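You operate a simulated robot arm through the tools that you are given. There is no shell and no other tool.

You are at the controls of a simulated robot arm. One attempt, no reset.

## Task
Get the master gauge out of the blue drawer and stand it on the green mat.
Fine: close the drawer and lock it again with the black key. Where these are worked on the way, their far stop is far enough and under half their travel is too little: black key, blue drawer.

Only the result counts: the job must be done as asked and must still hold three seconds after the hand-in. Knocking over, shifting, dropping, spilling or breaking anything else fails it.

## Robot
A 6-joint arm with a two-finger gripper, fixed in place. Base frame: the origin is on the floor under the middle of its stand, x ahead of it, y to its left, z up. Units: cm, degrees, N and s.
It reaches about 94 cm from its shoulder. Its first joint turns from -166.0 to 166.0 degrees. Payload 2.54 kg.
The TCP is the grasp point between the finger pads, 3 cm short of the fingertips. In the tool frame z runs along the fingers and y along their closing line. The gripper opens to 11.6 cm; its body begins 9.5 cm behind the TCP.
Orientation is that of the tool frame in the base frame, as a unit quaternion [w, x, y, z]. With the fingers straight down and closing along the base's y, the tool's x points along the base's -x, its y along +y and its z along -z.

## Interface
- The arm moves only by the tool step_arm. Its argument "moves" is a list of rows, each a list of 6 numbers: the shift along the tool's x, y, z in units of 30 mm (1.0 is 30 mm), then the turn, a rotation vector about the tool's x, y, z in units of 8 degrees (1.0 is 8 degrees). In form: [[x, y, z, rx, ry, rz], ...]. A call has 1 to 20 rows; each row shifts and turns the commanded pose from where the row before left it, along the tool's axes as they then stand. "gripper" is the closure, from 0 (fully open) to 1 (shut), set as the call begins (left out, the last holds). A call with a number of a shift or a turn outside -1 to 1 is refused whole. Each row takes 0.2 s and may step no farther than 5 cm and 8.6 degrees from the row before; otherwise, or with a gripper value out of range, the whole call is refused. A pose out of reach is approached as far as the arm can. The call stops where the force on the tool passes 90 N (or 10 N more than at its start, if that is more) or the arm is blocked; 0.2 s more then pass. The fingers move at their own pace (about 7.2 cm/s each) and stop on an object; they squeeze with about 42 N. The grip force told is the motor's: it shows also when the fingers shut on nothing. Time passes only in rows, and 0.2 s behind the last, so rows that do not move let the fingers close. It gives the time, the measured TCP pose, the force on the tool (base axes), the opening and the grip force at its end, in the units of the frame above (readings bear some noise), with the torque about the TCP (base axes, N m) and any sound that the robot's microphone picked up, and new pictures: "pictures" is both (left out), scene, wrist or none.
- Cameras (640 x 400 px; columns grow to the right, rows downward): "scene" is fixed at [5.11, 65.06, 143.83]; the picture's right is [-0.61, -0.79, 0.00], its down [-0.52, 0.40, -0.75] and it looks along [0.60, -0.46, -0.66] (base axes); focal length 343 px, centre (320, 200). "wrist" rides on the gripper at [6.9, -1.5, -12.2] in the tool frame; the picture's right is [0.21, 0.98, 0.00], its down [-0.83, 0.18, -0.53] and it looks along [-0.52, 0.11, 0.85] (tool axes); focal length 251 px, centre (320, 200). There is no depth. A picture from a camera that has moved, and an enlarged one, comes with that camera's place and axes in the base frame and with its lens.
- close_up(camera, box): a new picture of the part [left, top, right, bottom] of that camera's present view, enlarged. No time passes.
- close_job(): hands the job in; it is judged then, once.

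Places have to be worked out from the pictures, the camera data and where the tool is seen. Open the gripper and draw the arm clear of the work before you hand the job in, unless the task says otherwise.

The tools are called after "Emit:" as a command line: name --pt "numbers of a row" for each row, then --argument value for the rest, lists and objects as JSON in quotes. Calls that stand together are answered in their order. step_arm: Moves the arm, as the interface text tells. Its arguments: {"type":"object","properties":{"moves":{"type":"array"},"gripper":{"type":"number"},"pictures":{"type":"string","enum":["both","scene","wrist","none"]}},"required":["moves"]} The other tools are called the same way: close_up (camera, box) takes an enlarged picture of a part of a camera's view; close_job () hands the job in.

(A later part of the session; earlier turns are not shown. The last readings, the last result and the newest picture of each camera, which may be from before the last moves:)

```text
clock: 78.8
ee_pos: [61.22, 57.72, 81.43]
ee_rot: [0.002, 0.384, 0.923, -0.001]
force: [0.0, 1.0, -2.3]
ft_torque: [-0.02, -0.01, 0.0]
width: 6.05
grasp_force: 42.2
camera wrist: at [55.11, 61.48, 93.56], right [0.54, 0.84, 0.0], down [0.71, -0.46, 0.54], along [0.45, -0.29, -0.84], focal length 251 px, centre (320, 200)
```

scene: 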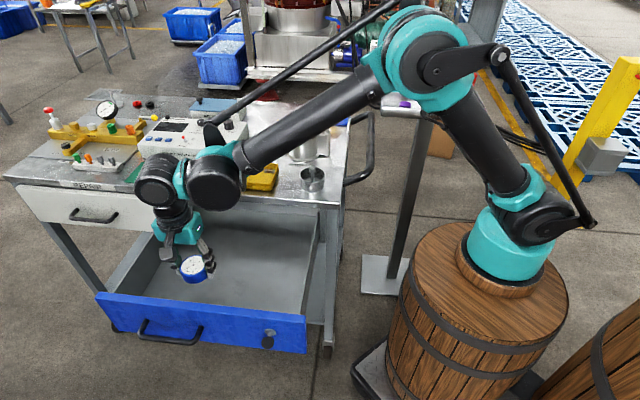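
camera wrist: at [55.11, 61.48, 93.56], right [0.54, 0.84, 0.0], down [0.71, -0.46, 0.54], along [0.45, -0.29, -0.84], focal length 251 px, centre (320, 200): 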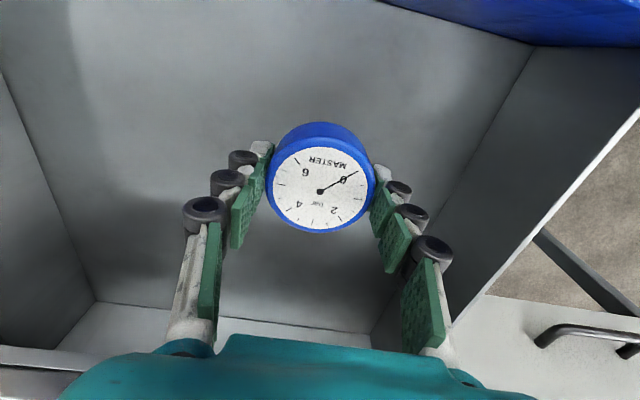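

The gauge is held firmly and is clear of the floor. I raise it to about z = 100 and look at the mat from there.

Emit:
step_arm --pt "0 0 -0.5 0 0 0" --pt "0 0 -0.6 0 0 0" --pt "0 0 -0.7 0 0 0" --pt "0 0 -0.8 0 0 0" --pt "0 0 -0.8 0 0 0" --pt "0 0 -0.8 0 0 0" --pt "0 0 -0.8 0 0 0" --pt "0 0 -0.7 0 0 0" --pt "0 0 -0.5 0 0 0" --pictures "both"

Emit:
close_up --camera "wrist" --box '[180, 220, 480, 360]'

Emit:
close_up --camera "scene" --box '[90, 120, 290, 245]'

```text
clock: 80.8
ee_pos: [61.24, 57.8, 100.0]
ee_rot: [0.002, 0.384, 0.923, -0.002]
force: [0.6, -0.5, -1.6]
ft_torque: [0.0, 0.03, 0.02]
width: 6.06
grasp_force: 41.7
camera wrist: at [55.19, 61.55, 112.12], right [0.54, 0.84, 0.0], down [0.71, -0.46, 0.54], along [0.45, -0.29, -0.84], focal length 251 px, centre (320, 200)
```

scene: 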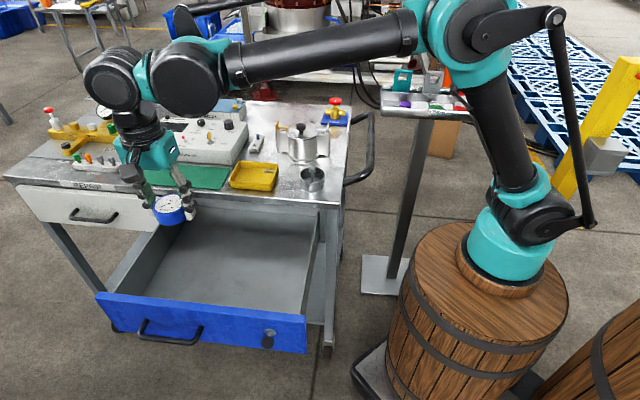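
wrist: 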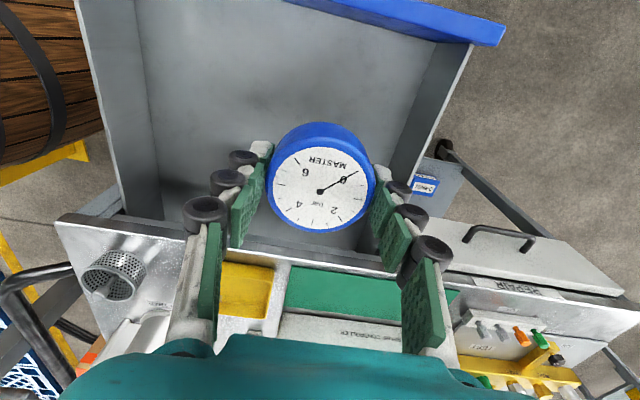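

```text
2.13 times, centred on (330, 290) of wrist
camera zoom: at [55.19, 61.55, 112.12], right [0.54, 0.84, 0.0], down [0.71, -0.46, 0.54], along [0.45, -0.29, -0.84], focal length 536 px, centre (299, 8)
```

zoom: 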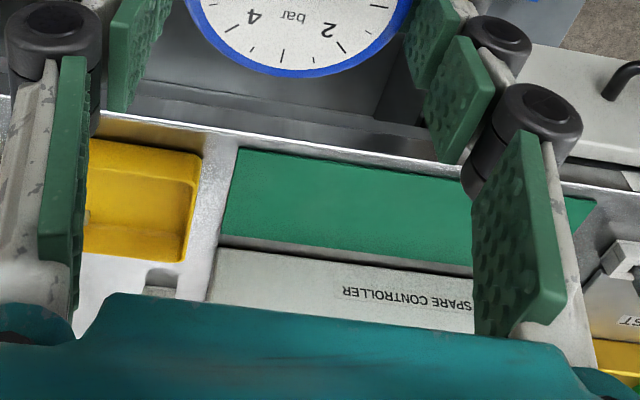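

```text
3.20 times, centred on (190, 182) of scene
camera zoom: at [5.11, 65.06, 143.83], right [-0.61, -0.79, 0.0], down [-0.52, 0.4, -0.75], along [0.6, -0.46, -0.66], focal length 1098 px, centre (736, 256)
```

zoom: 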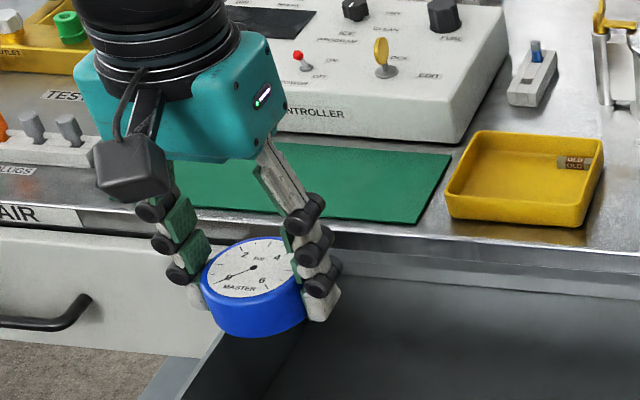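

The gauge is safely held. The mat spans roughly e 84–111, n -23.5 to -33.5 at z≈85; I'll place the gauge at e≈91.5, n≈-28.6, clear of the yellow tray and the controller. I move above that point at height.

Emit:
step_arm --pt "-0.6 0.17 0 0 0 0" --pt "-0.9 0.25 0 0 0 0" --pt "-0.9 0.25 0 0 0 0" --pt "-0.9 0.25 0 0 0 0" --pt "-0.9 0.25 0 0 0 0" --pt "-0.9 0.25 0 0 0 0" --pt "-0.9 0.25 0 0 0 0" --pt "-0.9 0.25 0 0 0 0" --pt "-0.9 0.25 0 0 0 0" --pt "-0.9 0.27 0 0 0 0" --pictures "both"

Emit:
close_up --camera "wrist" --box '[160, 40, 480, 240]'

Emit:
close_up --camera "scene" --box '[90, 120, 290, 245]'

```text
clock: 83.0
ee_pos: [84.56, 44.38, 100.09]
ee_rot: [0.002, 0.383, 0.924, -0.001]
force: [-1.6, 0.3, -1.5]
ft_torque: [-0.04, -0.06, -0.04]
width: 6.05
grasp_force: 42.3
camera wrist: at [78.62, 48.19, 112.25], right [0.54, 0.84, 0.0], down [0.71, -0.46, 0.54], along [0.45, -0.29, -0.84], focal length 251 px, centre (320, 200)
```

scene: 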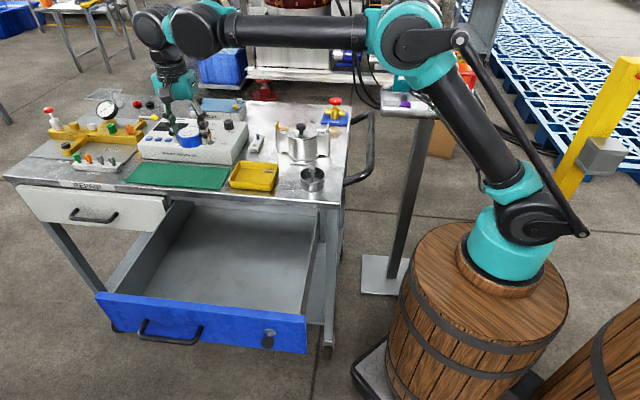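
wrist: 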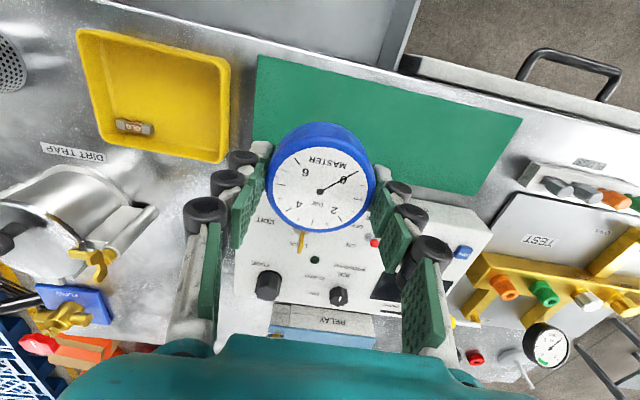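

```text
2.00 times, centred on (320, 140) of wrist
camera zoom: at [78.62, 48.19, 112.25], right [0.54, 0.84, 0.0], down [0.71, -0.46, 0.54], along [0.45, -0.29, -0.84], focal length 503 px, centre (320, 320)
```

zoom: 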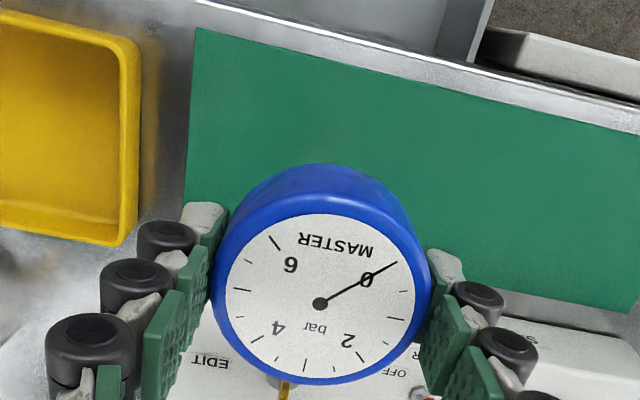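

```text
3.20 times, centred on (190, 182) of scene
camera zoom: at [5.11, 65.06, 143.83], right [-0.61, -0.79, 0.0], down [-0.52, 0.4, -0.75], along [0.6, -0.46, -0.66], focal length 1098 px, centre (736, 256)
```

zoom: 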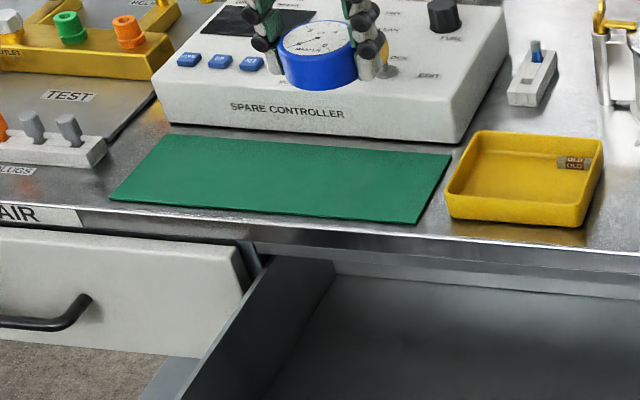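

The mat is right below (x-range about -4.5…+4.8, y from -7 to +21 in the tool frame). I shift 1.5 cm further onto the mat and descend to just above it.

Emit:
step_arm --pt "0.06 0.5 0.3 0 0 0" --pt "0 0 0.7 0 0 0" --pt "0 0 0.7 0 0 0" --pt "0 0 0.6 0 0 0" --pt "0 0 0.5 0 0 0" --pictures "both"

Emit:
close_up --camera "scene" --box '[110, 110, 270, 210]'

Emit:
close_up --camera "wrist" --box '[160, 40, 480, 240]'

```text
clock: 84.2
ee_pos: [85.72, 45.6, 91.68]
ee_rot: [0.002, 0.384, 0.923, -0.001]
force: [-0.1, 0.9, -2.4]
ft_torque: [-0.01, -0.03, 0.01]
width: 6.06
grasp_force: 41.6
camera wrist: at [79.61, 49.3, 103.81], right [0.54, 0.84, 0.0], down [0.71, -0.46, 0.54], along [0.45, -0.29, -0.84], focal length 251 px, centre (320, 200)
```

scene: 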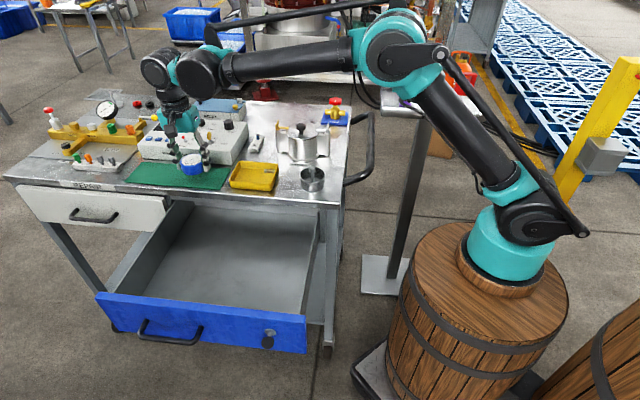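
wrist: 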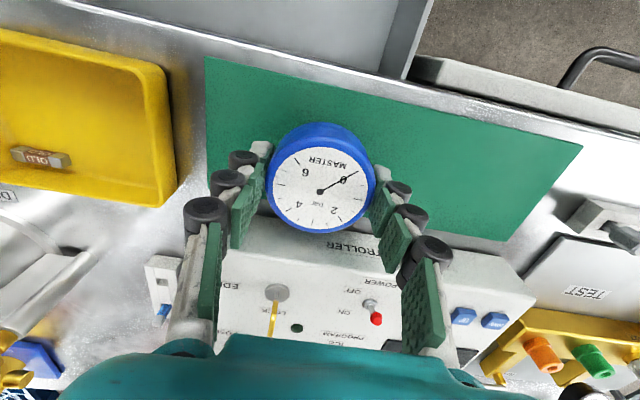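

```text
4.00 times, centred on (190, 160) of scene
camera zoom: at [5.11, 65.06, 143.83], right [-0.61, -0.79, 0.0], down [-0.52, 0.4, -0.75], along [0.6, -0.46, -0.66], focal length 1372 px, centre (840, 360)
```

zoom: 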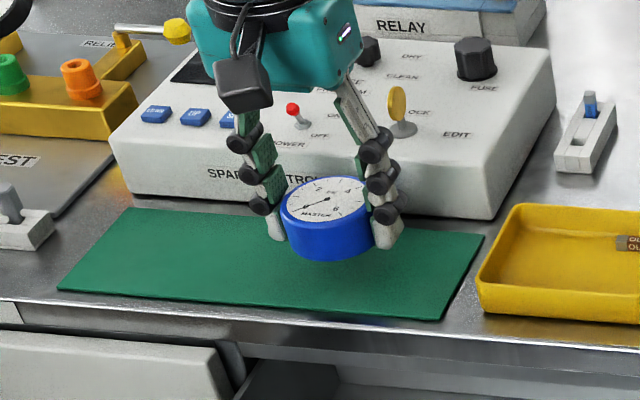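

```text
2.00 times, centred on (320, 140) of wrist
camera zoom: at [79.61, 49.3, 103.81], right [0.54, 0.84, 0.0], down [0.71, -0.46, 0.54], along [0.45, -0.29, -0.84], focal length 503 px, centre (320, 320)
```

zoom: 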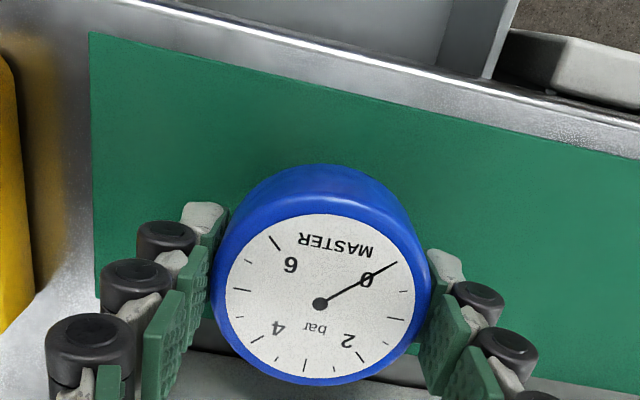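

The gauge hovers a couple of cm above the middle of the mat. I lower in small guarded steps until it touches.

Emit:
step_arm --pt "0 0 0.2 0 0 0" --pt "0 0 0.15 0 0 0" --pictures "none"

Emit:
step_arm --pt "0 0 0.1 0 0 0" --pictures "none"

Emit:
step_arm --pt "0 0 0.08 0 0 0" --pictures "none"

```text
clock: 84.8
ee_pos: [85.67, 45.49, 90.59]
ee_rot: [0.002, 0.384, 0.923, -0.001]
force: [-0.4, -0.6, -1.6]
ft_torque: [-0.01, 0.01, 0.03]
width: 6.02
grasp_force: 41.9
```

```text
clock: 85.2
ee_pos: [85.7, 45.59, 90.39]
ee_rot: [0.001, 0.384, 0.923, -0.001]
force: [-0.5, -0.8, -2.1]
ft_torque: [-0.01, -0.02, -0.02]
width: 6.03
grasp_force: 42.1
```

```text
clock: 85.7
ee_pos: [85.68, 45.57, 90.1]
ee_rot: [0.002, 0.384, 0.923, 0.0]
force: [0.8, 0.6, -2.7]
ft_torque: [-0.01, 0.0, -0.01]
width: 6.05
grasp_force: 42.0
```

No contact yet at z≈90.1 (only the gauge's weight shows). I continue down.

Emit:
step_arm --pt "0 0 0.08 0 0 0" --pictures "none"

Emit:
step_arm --pt "0 0 0.08 0 0 0" --pictures "none"

Emit:
step_arm --pt "0 0 0.07 0 0 0" --pictures "scene"

Emit:
close_up --camera "scene" --box '[142, 130, 238, 190]'

```text
clock: 86.0
ee_pos: [85.71, 45.57, 89.75]
ee_rot: [0.001, 0.385, 0.923, -0.001]
force: [-0.8, -0.3, -1.9]
ft_torque: [0.03, -0.02, 0.02]
width: 6.05
grasp_force: 42.2
```

```text
clock: 86.5
ee_pos: [85.6, 45.63, 89.58]
ee_rot: [0.001, 0.384, 0.923, -0.001]
force: [-0.4, -0.7, -2.5]
ft_torque: [0.02, 0.01, -0.01]
width: 6.06
grasp_force: 41.7
```

```text
clock: 86.8
ee_pos: [85.75, 45.37, 89.4]
ee_rot: [0.002, 0.384, 0.923, -0.001]
force: [0.1, -0.1, -2.3]
ft_torque: [-0.01, 0.02, 0.0]
width: 6.01
grasp_force: 42.2
```

scene: 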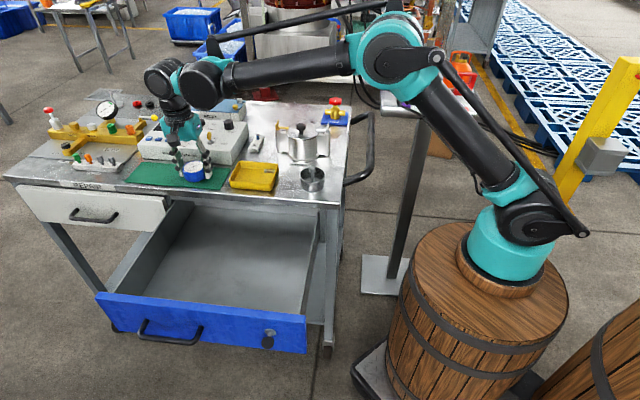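

```text
6.67 times, centred on (190, 160) of scene
camera zoom: at [5.11, 65.06, 143.83], right [-0.61, -0.79, 0.0], down [-0.52, 0.4, -0.75], along [0.6, -0.46, -0.66], focal length 2288 px, centre (1187, 467)
```

zoom: 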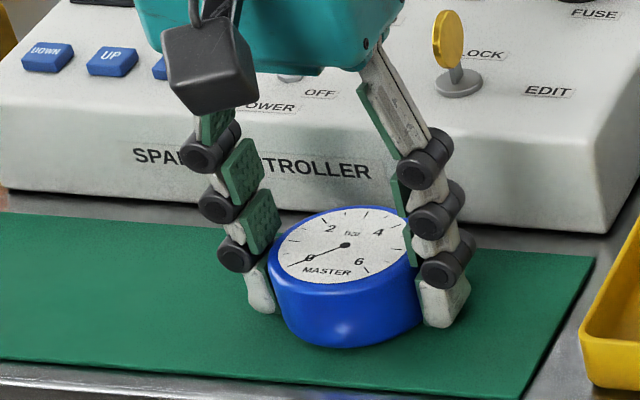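

Very close now. I continue in 0.2 cm steps.

Emit:
step_arm --pt "0 0 0.07 0 0 0" --pictures "none"

Emit:
step_arm --pt "0 0 0.07 0 0 0" --pictures "none"

Emit:
step_arm --pt "0 0 0.07 0 0 0" --pictures "none"

```text
clock: 87.2
ee_pos: [85.73, 45.44, 89.08]
ee_rot: [0.002, 0.385, 0.923, -0.001]
force: [-0.1, 0.4, -1.9]
ft_torque: [-0.01, -0.02, 0.0]
width: 6.05
grasp_force: 41.9
```

```text
clock: 87.7
ee_pos: [85.75, 45.57, 89.17]
ee_rot: [0.002, 0.384, 0.923, 0.001]
force: [9.7, 6.3, 25.5]
ft_torque: [-0.29, 0.34, 0.04]
width: 6.07
grasp_force: 41.5
```

```text
clock: 88.0
ee_pos: [85.68, 45.47, 89.13]
ee_rot: [0.003, 0.384, 0.923, 0.002]
force: [22.6, 13.2, 70.1]
ft_torque: [-0.07, 0.09, 0.03]
width: 6.11
grasp_force: 41.9
```

Touchdown at TCP z≈89.1. I take back the extra pressing, then release.

Emit:
step_arm --pt "0 0 -0.09 0 0 0" --pictures "none"

```text
clock: 88.5
ee_pos: [85.56, 45.53, 89.0]
ee_rot: [0.002, 0.384, 0.923, 0.001]
force: [21.9, 12.4, 48.4]
ft_torque: [-0.05, -0.03, -0.01]
width: 6.05
grasp_force: 42.2
```

Emit:
step_arm --pt "0 0 -0.1 0 0 0" --pt "0 0 0 0 0 0" --pictures "none"

```text
clock: 89.0
ee_pos: [85.57, 45.45, 89.23]
ee_rot: [0.001, 0.384, 0.923, -0.001]
force: [-0.5, 0.5, -2.5]
ft_torque: [0.0, 0.02, -0.01]
width: 6.03
grasp_force: 42.1
```

It is just hanging free again, so I lower by about 0.12 cm to bare contact and open the fingers slightly.

Emit:
step_arm --pt "0 0 0.045 0 0 0" --pt "0 0 0 0 0 0" --pictures "none"

```text
clock: 89.7
ee_pos: [85.74, 45.55, 89.26]
ee_rot: [0.002, 0.384, 0.923, 0.0]
force: [0.1, 0.6, -1.6]
ft_torque: [0.01, -0.01, 0.0]
width: 6.03
grasp_force: 41.5
```

Emit:
step_arm --pt "0 0 0.03 0 0 0" --pt "0 0 0 0 0 0" --pictures "none"

```text
clock: 90.2
ee_pos: [85.64, 45.47, 88.98]
ee_rot: [0.002, 0.384, 0.923, 0.0]
force: [0.9, 0.8, 4.0]
ft_torque: [0.01, 0.05, 0.0]
width: 6.06
grasp_force: 42.1
```

Light contact (4 N up). Now I open the fingers moderately, keeping clear of the tray.

Emit:
step_arm --pt "0 0 0 0 0 0" --pt "0 0 0 0 0 0" --pt "0 0 0 0 0 0" --gripper 0.32 --pictures "both"

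Emit:
close_up --camera "scene" --box '[142, 130, 238, 190]'

```text
clock: 91.0
ee_pos: [85.71, 45.52, 89.01]
ee_rot: [0.002, 0.384, 0.923, -0.001]
force: [-0.2, 0.5, -0.5]
ft_torque: [0.0, -0.01, 0.0]
width: 7.87
grasp_force: 0.0
camera wrist: at [79.65, 49.33, 101.23], right [0.54, 0.84, 0.0], down [0.71, -0.46, 0.54], along [0.45, -0.29, -0.84], focal length 251 px, centre (320, 200)
```

scene: 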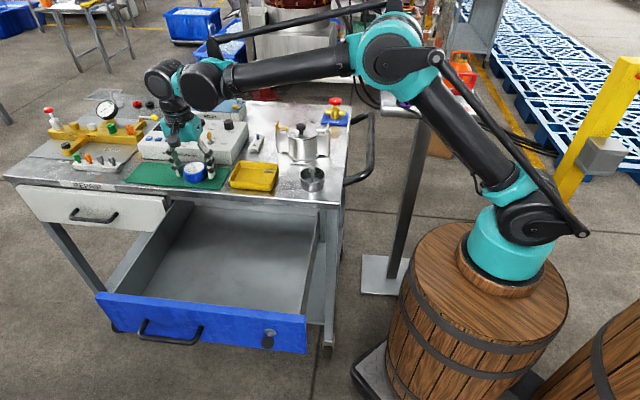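
wrist: 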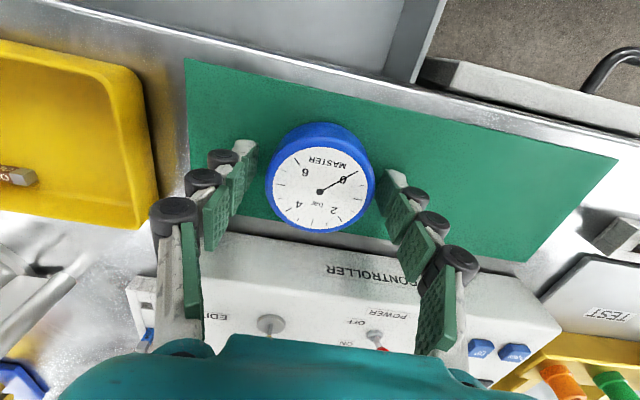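

```text
6.67 times, centred on (190, 160) of scene
camera zoom: at [5.11, 65.06, 143.83], right [-0.61, -0.79, 0.0], down [-0.52, 0.4, -0.75], along [0.6, -0.46, -0.66], focal length 2288 px, centre (1187, 467)
```

zoom: 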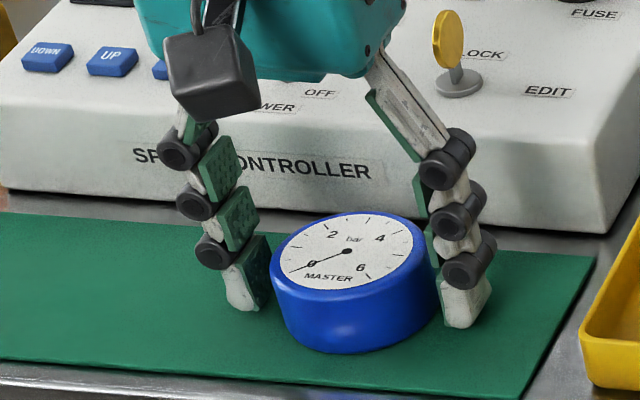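

The gauge stands on the mat and the fingers are free of it. I rise straight up.

Emit:
step_arm --pt "0 0 -0.3 0 0 0" --pt "0 0 -0.6 0 0 0" --pt "0 0 -0.9 0 0 0" --pt "0 0 -0.9 0 0 0" --pt "0 0 -0.9 0 0 0" --pt "0 0 -0.9 0 0 0" --pt "0 0 -0.9 0 0 0" --pictures "both"

Emit:
close_up --camera "scene" --box '[110, 110, 270, 210]'

```text
clock: 92.7
ee_pos: [85.48, 45.62, 105.37]
ee_rot: [0.002, 0.384, 0.923, 0.0]
force: [-0.1, 0.4, -0.3]
ft_torque: [0.02, 0.02, -0.01]
width: 7.92
grasp_force: 0.1
camera wrist: at [79.56, 49.43, 117.53], right [0.54, 0.84, 0.0], down [0.71, -0.46, 0.54], along [0.45, -0.29, -0.84], focal length 251 px, centre (320, 200)
```

scene: 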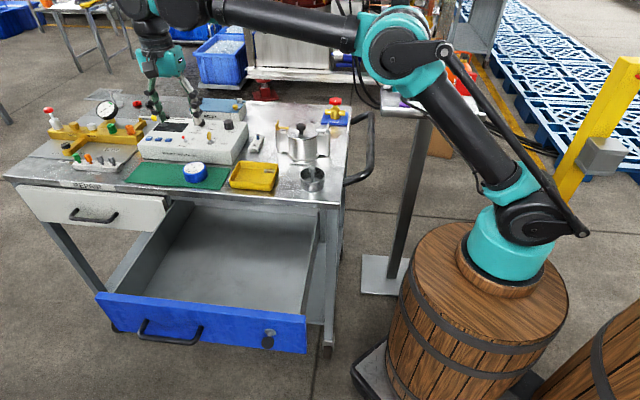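
wrist: 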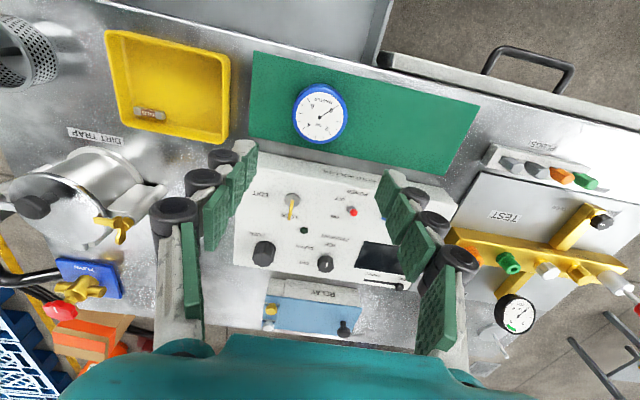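

```text
4.00 times, centred on (190, 160) of scene
camera zoom: at [5.11, 65.06, 143.83], right [-0.61, -0.79, 0.0], down [-0.52, 0.4, -0.75], along [0.6, -0.46, -0.66], focal length 1372 px, centre (840, 360)
```

zoom: 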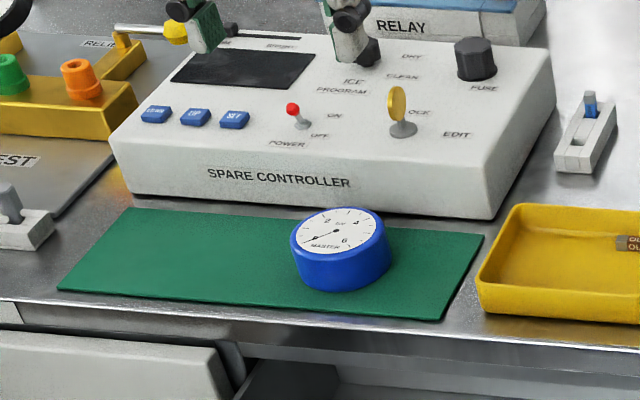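

The gauge stands well on the mat, so the main job is done. I'll also close and relock the drawer as offered: with the fingers shut as a stick, I go to a spot in front of the drawer panel between the handle and the key.

Emit:
step_arm --pt "0.92 -0.43 0 0 0 0" --pt "0.92 -0.43 0 0 0 0" --pt "0.92 -0.43 0 0 0 0" --pt "0.92 -0.43 0 0 0 0" --pt "0.92 -0.43 0 0 0 0" --pt "0.92 -0.43 0 0 0 0" --pt "0.92 -0.43 0 0 0 0" --pt "0.92 -0.43 0 0 0 0" --pt "0.92 -0.43 0 0 0 0" --pt "0.92 -0.43 0 0 0 0" --pt "0.92 -0.43 0 0 0 0" --pt "0.92 -0.43 0 0 0 0" --pt "0.92 -0.43 0 0 0 0" --pt "0.92 -0.43 0 0 0 0" --pt "0.92 -0.43 0 0 0 0" --pt "0.92 -0.43 0 0 0 0" --gripper 1 --pictures "both"

```text
clock: 96.0
ee_pos: [39.91, 62.25, 105.1]
ee_rot: [0.001, 0.384, 0.923, -0.001]
force: [0.8, -0.6, -0.4]
ft_torque: [0.02, 0.02, 0.0]
width: 0.0
grasp_force: 28.3
camera wrist: at [33.82, 66.07, 117.32], right [0.54, 0.84, 0.0], down [0.71, -0.46, 0.54], along [0.45, -0.29, -0.84], focal length 251 px, centre (320, 200)
```

scene: 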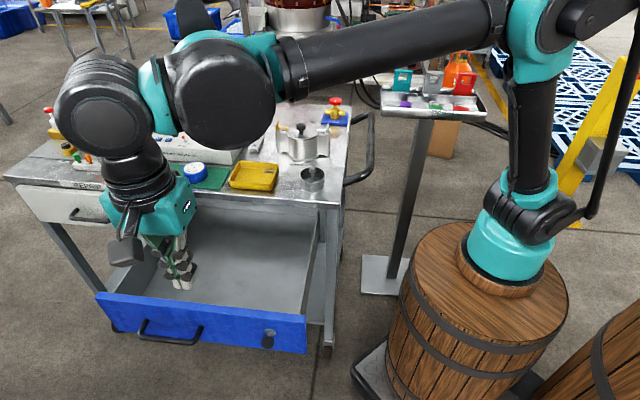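
wrist: 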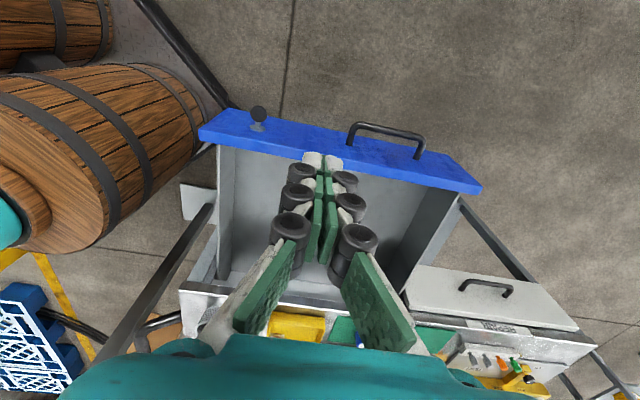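

I'm at e≈72, n≈16, in front of the open panel. I descend with the closed fingers in front of the panel.

Emit:
step_arm --pt "0 0 0.94 0 0 0" --pt "0 0 0.94 0 0 0" --pt "0 0 0.94 0 0 0" --pt "0 0 0.94 0 0 0" --pt "0 0 0.94 0 0 0" --pt "0 0 0.94 0 0 0" --pt "0 0 0.94 0 0 0" --pt "0 0 0.94 0 0 0" --pictures "both"

Emit:
close_up --camera "wrist" --box '[160, 40, 480, 240]'

```text
clock: 97.8
ee_pos: [40.01, 62.26, 82.53]
ee_rot: [0.003, 0.384, 0.923, -0.001]
force: [-0.5, 0.1, -0.5]
ft_torque: [0.04, -0.02, 0.01]
width: 0.0
grasp_force: 28.7
camera wrist: at [33.94, 66.01, 94.67], right [0.54, 0.84, 0.0], down [0.71, -0.46, 0.54], along [0.45, -0.29, -0.84], focal length 251 px, centre (320, 200)
```

scene: 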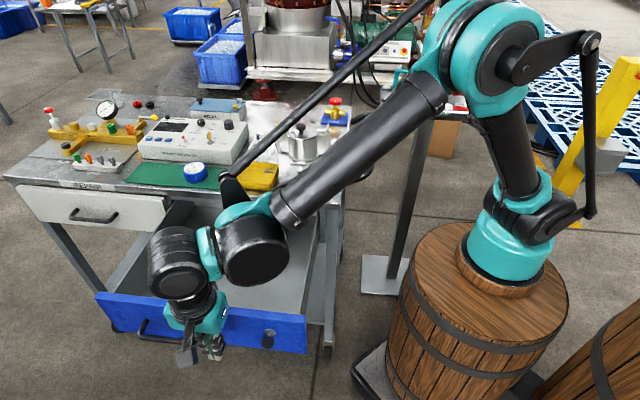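
wrist: 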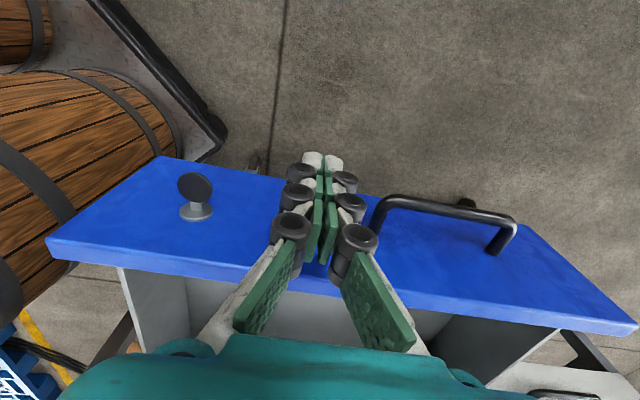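

```text
2.00 times, centred on (320, 140) of wrist
camera zoom: at [33.94, 66.01, 94.67], right [0.54, 0.84, 0.0], down [0.71, -0.46, 0.54], along [0.45, -0.29, -0.84], focal length 503 px, centre (320, 320)
```

zoom: 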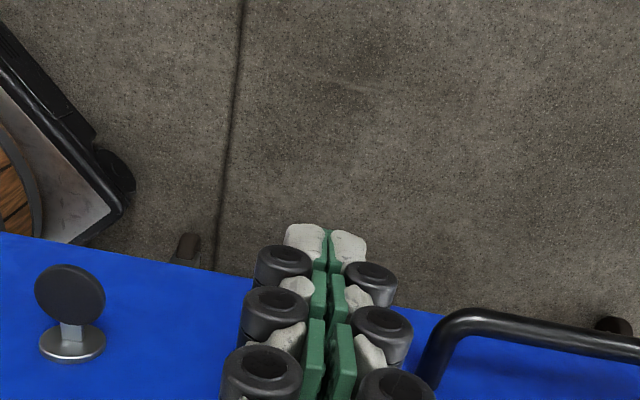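

The stick is in front of the panel, clear of the key and the handle. I push gently toward the panel until contact.

Emit:
step_arm --pt "-0.4 -0.2 0 0 0 0" --pt "-0.4 0 0 0 0 0" --pt "-0.4 0 0 0 0 0" --pt "-0.4 0 0 0 0 0" --pictures "none"

Emit:
step_arm --pt "-0.3 0 0 0 0 0" --pt "-0.3 0 0 0 0 0" --pt "-0.3 0 0 0 0 0" --pictures "both"

```text
clock: 98.8
ee_pos: [42.91, 58.44, 82.57]
ee_rot: [0.001, 0.383, 0.924, -0.001]
force: [-0.4, 0.1, 1.1]
ft_torque: [0.02, 0.0, -0.02]
width: 0.02
grasp_force: 29.0
```

```text
clock: 99.7
ee_pos: [44.76, 56.53, 82.67]
ee_rot: [0.001, 0.384, 0.923, 0.0]
force: [0.4, 2.1, -0.8]
ft_torque: [0.07, -0.02, 0.0]
width: 0.02
grasp_force: 28.7
camera wrist: at [38.78, 60.29, 94.78], right [0.54, 0.84, 0.0], down [0.71, -0.46, 0.54], along [0.45, -0.29, -0.84], focal length 251 px, centre (320, 200)
```

scene: 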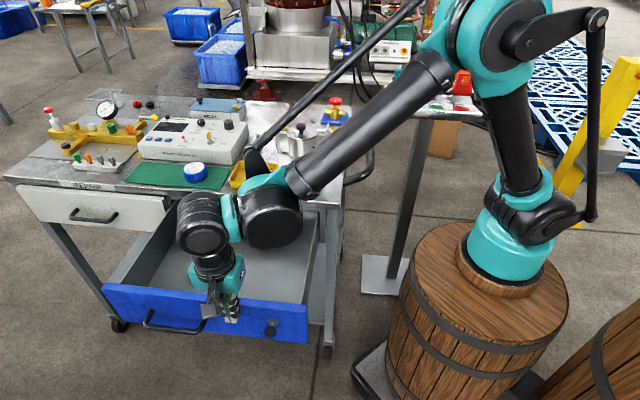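
wrist: 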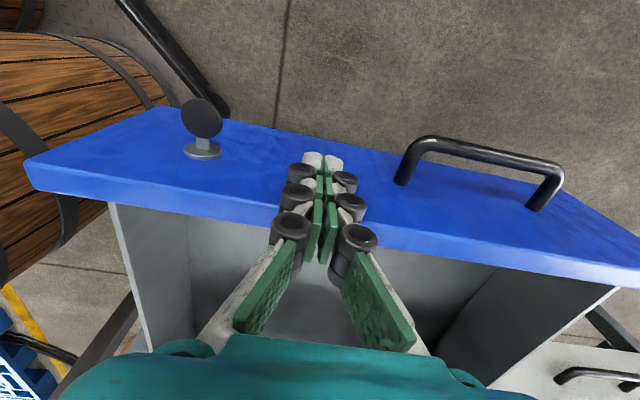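

Contact made; the drawer is sliding in with only a couple of newtons. I keep pushing steadily.

Emit:
step_arm --pt "-0.4 0 0 0 0 0" --pt "-0.4 0 0 0 0 0" --pt "-0.4 0 0 0 0 0" --pt "-0.4 0 0 0 0 0" --pt "-0.4 0 0 0 0 0" --pt "-0.4 0 0 0 0 0" --pt "-0.4 0 0 0 0 0" --pt "-0.4 0 0 0 0 0" --pictures "scene"

Emit:
step_arm --pt "-0.4 0 0 0 0 0" --pt "-0.4 0 0 0 0 0" --pt "-0.4 0 0 0 0 0" --pt "-0.4 0 0 0 0 0" --pt "-0.4 0 0 0 0 0" --pt "-0.4 0 0 0 0 0" --pt "-0.4 0 0 0 0 0" --pt "-0.4 0 0 0 0 0" --pt "-0.4 0 0 0 0 0" --pictures "both"

```text
clock: 101.5
ee_pos: [51.62, 49.74, 82.75]
ee_rot: [0.001, 0.384, 0.923, -0.002]
force: [-0.5, 0.9, -1.1]
ft_torque: [-0.02, 0.0, 0.03]
width: 0.0
grasp_force: 28.9
```

scene: 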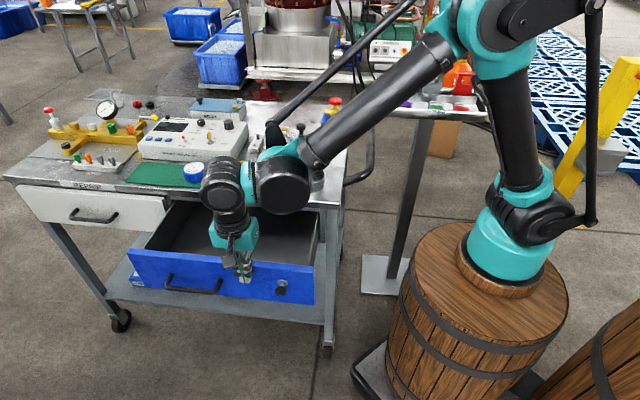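

```text
clock: 103.5
ee_pos: [59.13, 42.07, 82.65]
ee_rot: [0.002, 0.385, 0.923, -0.002]
force: [-0.9, -0.3, 0.4]
ft_torque: [0.03, 0.02, 0.02]
width: 0.02
grasp_force: 28.3
camera wrist: at [53.2, 45.86, 94.78], right [0.54, 0.84, 0.0], down [0.71, -0.46, 0.54], along [0.45, -0.29, -0.84], focal length 251 px, centre (320, 200)
```

scene: 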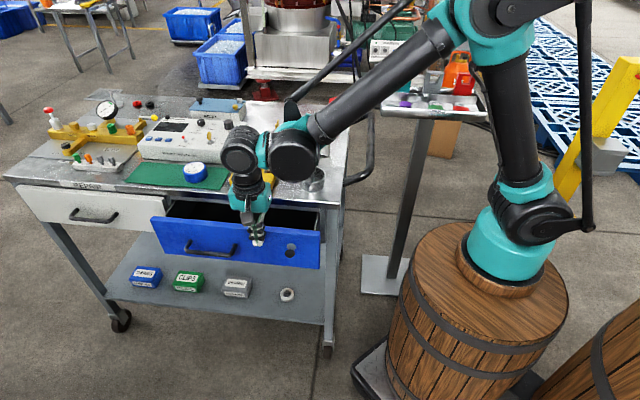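
wrist: 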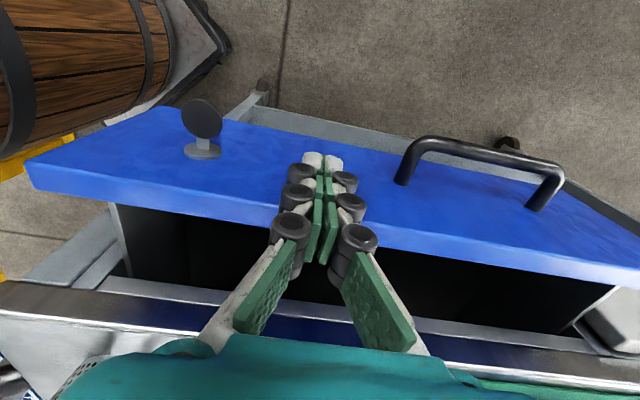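

About 8 cm left. I continue, slowing toward the end.

Emit:
step_arm --pt "-0.35 0 0 0 0 0" --pt "-0.35 0 0 0 0 0" --pt "-0.35 0 0 0 0 0" --pt "-0.35 0 0 0 0 0" --pt "-0.35 0 0 0 0 0" --pictures "none"

Emit:
step_arm --pt "-0.2 0 0 0 0 0" --pt "-0.2 0 0 0 0 0" --pt "-0.15 0 0 0 0 0" --pictures "both"

Emit:
close_up --camera "scene" --box '[140, 180, 350, 280]'

```text
clock: 104.7
ee_pos: [62.91, 38.37, 82.6]
ee_rot: [0.002, 0.384, 0.923, -0.001]
force: [-0.8, 2.2, 0.9]
ft_torque: [0.02, -0.02, -0.01]
width: 0.0
grasp_force: 28.9
```

```text
clock: 105.5
ee_pos: [63.93, 37.28, 82.7]
ee_rot: [0.001, 0.384, 0.924, -0.001]
force: [-1.6, 2.2, -0.9]
ft_torque: [0.07, 0.0, 0.0]
width: 0.01
grasp_force: 28.8
camera wrist: at [57.98, 41.02, 94.85], right [0.54, 0.84, 0.0], down [0.71, -0.46, 0.54], along [0.45, -0.29, -0.84], focal length 251 px, centre (320, 200)
```

scene: 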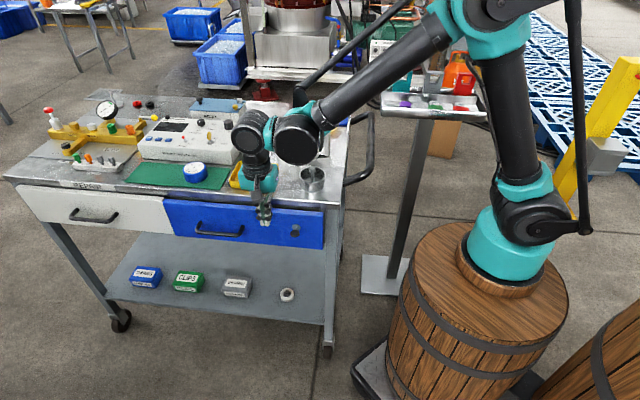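
wrist: 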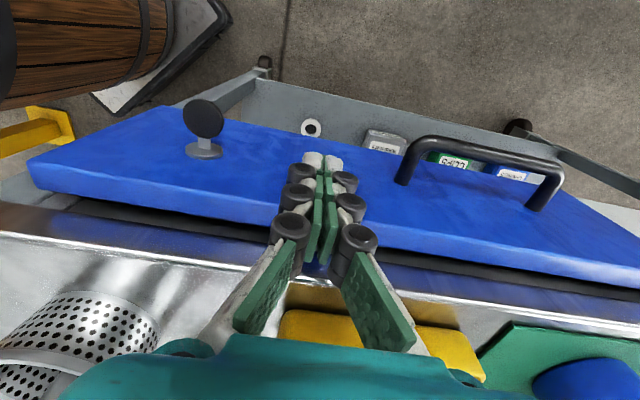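

```text
3.05 times, centred on (245, 230) of scene
camera zoom: at [5.11, 65.06, 143.83], right [-0.61, -0.79, 0.0], down [-0.52, 0.4, -0.75], along [0.6, -0.46, -0.66], focal length 1046 px, centre (549, 109)
```

zoom: 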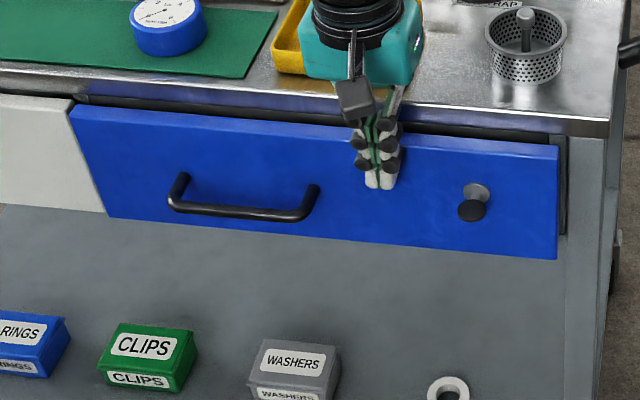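

Nearly shut (about 1 cm left). I push on in 0.3 cm steps watching for the closing stop.

Emit:
step_arm --pt "-0.1 0 0 0 0 0" --pt "-0.1 0 0 0 0 0" --pictures "none"

Emit:
step_arm --pt "-0.1 0 0 0 0 0" --pictures "none"

Emit:
step_arm --pt "-0.1 0 0 0 0 0" --pictures "both"

Emit:
close_up --camera "scene" --box '[140, 180, 350, 280]'

```text
clock: 106.0
ee_pos: [64.44, 36.9, 82.67]
ee_rot: [0.0, 0.384, 0.923, 0.0]
force: [-6.4, 7.7, 1.8]
ft_torque: [0.22, 0.09, 0.04]
width: 0.6
grasp_force: 28.8
```

```text
clock: 106.5
ee_pos: [64.42, 36.83, 82.77]
ee_rot: [0.0, 0.382, 0.924, -0.001]
force: [-28.9, 22.2, -5.9]
ft_torque: [0.7, 0.2, -0.02]
width: 0.6
grasp_force: 28.7
```

```text
clock: 106.8
ee_pos: [64.5, 36.75, 82.59]
ee_rot: [-0.002, 0.382, 0.924, 0.001]
force: [-57.4, 48.5, -17.4]
ft_torque: [0.29, 0.13, -0.18]
width: 0.59
grasp_force: 28.9
camera wrist: at [58.43, 40.5, 94.92], right [0.54, 0.84, 0.0], down [0.72, -0.46, 0.53], along [0.45, -0.28, -0.85], focal length 251 px, centre (320, 200)
```

scene: 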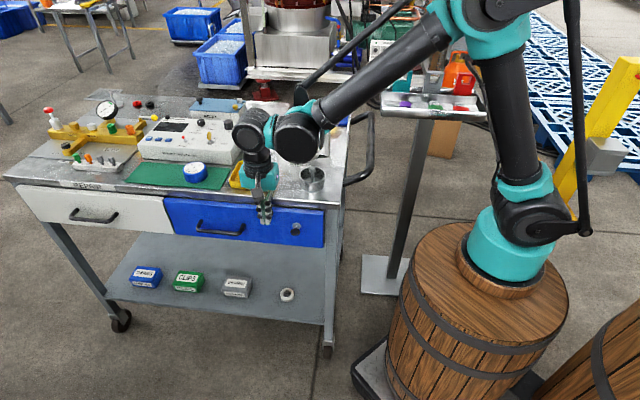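
wrist: 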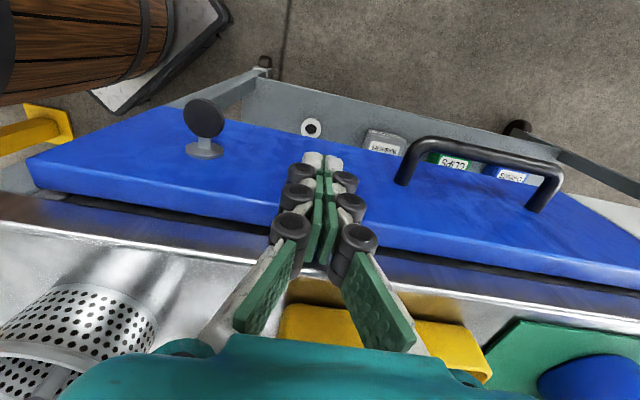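

```text
3.05 times, centred on (245, 230) of scene
camera zoom: at [5.11, 65.06, 143.83], right [-0.61, -0.79, 0.0], down [-0.52, 0.4, -0.75], along [0.6, -0.46, -0.66], focal length 1046 px, centre (549, 109)
```

zoom: 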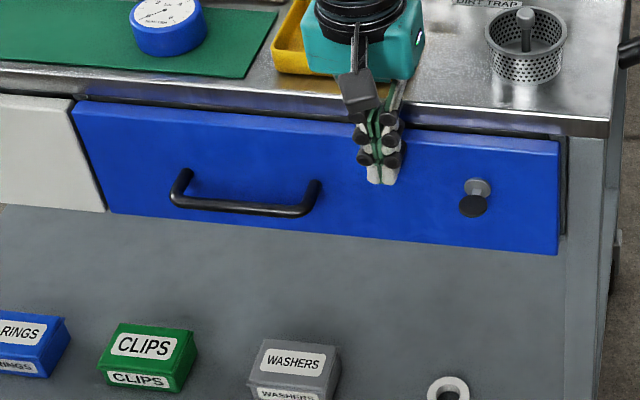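

The push force has risen to ~75 N and the panel is flush: key and panel edges are at their original pixel positions, so the drawer is fully closed. I back off and rise.

Emit:
step_arm --pt "0.2 0 0 0 0 0" --pt "0.5 0 0 0 0 0" --pt "0.8 0 0 0 0 0" --pt "0.8 0 -0.5 0 0 0" --pt "0.4 0 -0.9 0 0 0" --pt "0 0 -0.95 0 0 0" --pt "0 0 -0.95 0 0 0" --pt "0 0 -0.95 0 0 0" --pt "0 0 -0.95 0 0 0" --pt "0 0 -0.95 0 0 0" --pictures "both"

Emit:
close_up --camera "scene" --box '[100, 120, 350, 276]'

```text
clock: 109.0
ee_pos: [59.09, 42.07, 101.2]
ee_rot: [0.001, 0.384, 0.923, -0.001]
force: [-0.2, -0.2, 0.4]
ft_torque: [0.01, 0.01, 0.0]
width: 0.0
grasp_force: 28.5
camera wrist: at [53.01, 45.93, 113.32], right [0.54, 0.84, 0.0], down [0.71, -0.46, 0.54], along [0.45, -0.29, -0.84], focal length 251 px, centre (320, 200)
```

scene: 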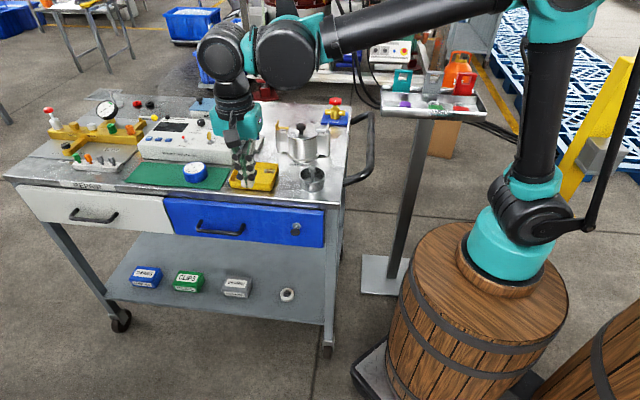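
wrist: 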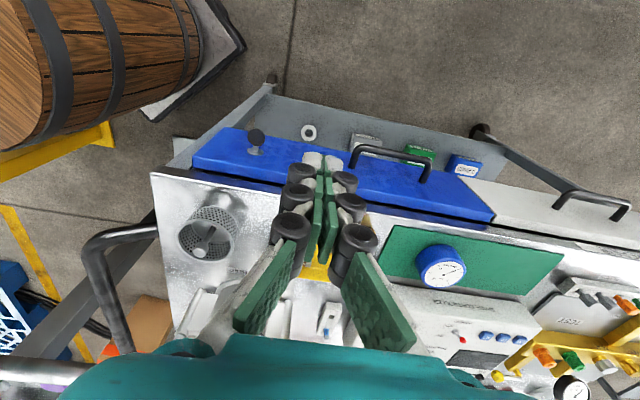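

```text
2.56 times, centred on (225, 198) of scene
camera zoom: at [5.11, 65.06, 143.83], right [-0.61, -0.79, 0.0], down [-0.52, 0.4, -0.75], along [0.6, -0.46, -0.66], focal length 878 px, centre (563, 205)
```

zoom: 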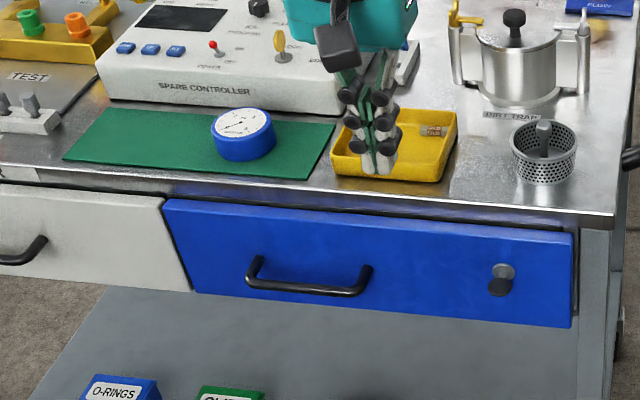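

Everything on the trolley is in place and the drawer is shut. Next the key: I move a bit along the front at height and tilt the tool to 15° below horizontal again.

Emit:
step_arm --pt "0.11 0.945 0 0 0 0" --pt "0.11 0.945 0 0 0 0" --pt "0.11 0.945 0 0 0 0" --pt "0 0 0 0 -0.9375 0" --pt "0 0 0 0 -0.9375 0" --pt "0 0 0 0 -0.9375 0" --pt "0 0 0 0 -0.9375 0" --pt "0 0 0 0 -0.9375 0" --pt "0 0 0 0 -0.9375 0" --pt "0 0 0 0 -0.9375 0" --pt "0 0 0 0 -0.9375 0" --pt "0 0 0 0 -0.9375 0" --pt "0 0 0 0 -0.9375 0" --gripper 0.55 --pictures "scene"

```text
clock: 111.8
ee_pos: [64.42, 48.82, 101.18]
ee_rot: [0.564, 0.304, 0.731, -0.234]
force: [-0.5, -0.6, -0.1]
ft_torque: [-0.01, 0.0, 0.03]
width: 5.21
grasp_force: 0.1
```

scene: 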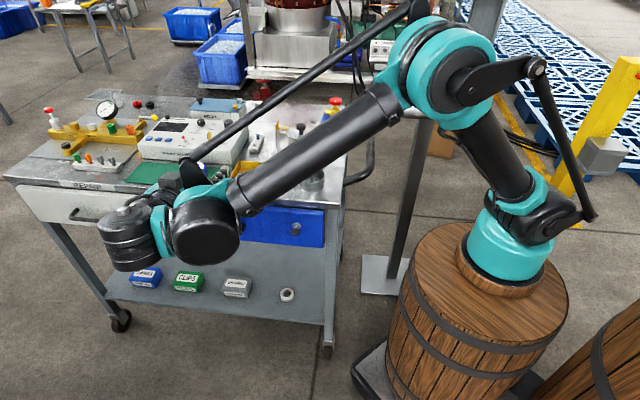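

The orientation is the same as at the first key grip. I roll -90° so that the fingers close vertically (the bow is horizontal now) and come down beside the key.

Emit:
step_arm --pt "0 0 0 0 0 -0.9375" --pt "0 0 0 0 0 -0.9375" --pt "0 0 0 0 0 -0.9375" --pt "0 0 0 0 0 -0.9375" --pt "0 0 0 0 0 -0.9375" --pt "0 0 0 0 0 -0.9375" --pt "0 0 0 0 0 -0.9375" --pt "0 0 0 0 0 -0.9375" --pt "0 0 0 0 0 -0.9375" --pt "0 0 0 0 0 -0.9375" --pt "0 0 0 0 0 -0.9375" --pt "0 0 0 0 0 -0.9375" --pictures "none"

Emit:
step_arm --pt "0.183 0.885 0.299 0 0 0" --pt "0.183 0.885 0.299 0 0 0" --pt "0.183 0.885 0.299 0 0 0" --pt "0.183 0.885 0.299 0 0 0" --pt "0.183 0.885 0.299 0 0 0" --pt "0.183 0.885 0.299 0 0 0" --pt "0.183 0.885 0.299 0 0 0" --pt "0.183 0.885 0.299 0 0 0" --pictures "both"

```text
clock: 114.5
ee_pos: [64.39, 48.8, 101.03]
ee_rot: [0.233, -0.303, 0.732, -0.564]
force: [0.2, -0.7, 0.2]
ft_torque: [0.04, -0.02, -0.02]
width: 5.19
grasp_force: 0.1
```

```text
clock: 116.2
ee_pos: [62.49, 44.62, 78.7]
ee_rot: [0.233, -0.302, 0.732, -0.564]
force: [-0.8, -0.3, -0.2]
ft_torque: [-0.02, -0.02, 0.03]
width: 5.22
grasp_force: 0.1
camera wrist: at [49.45, 47.78, 83.24], right [-0.33, 0.03, -0.94], down [0.19, 0.98, -0.04], along [0.93, -0.19, -0.33], focal length 251 px, centre (320, 200)
```

scene: 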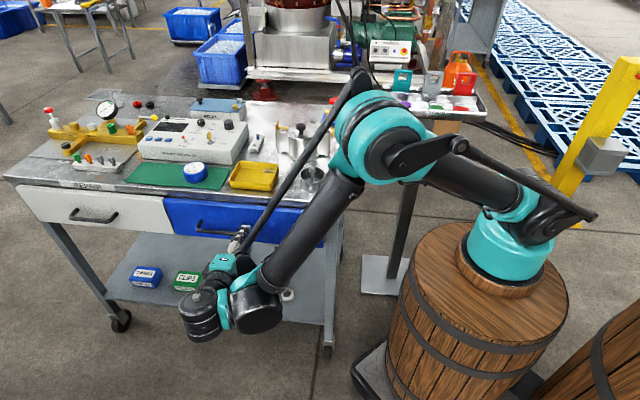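
wrist: 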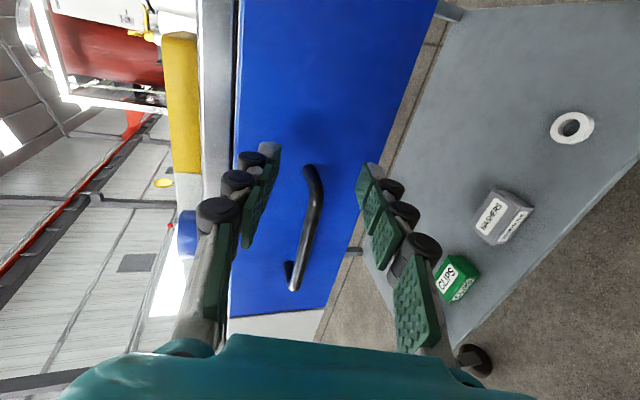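

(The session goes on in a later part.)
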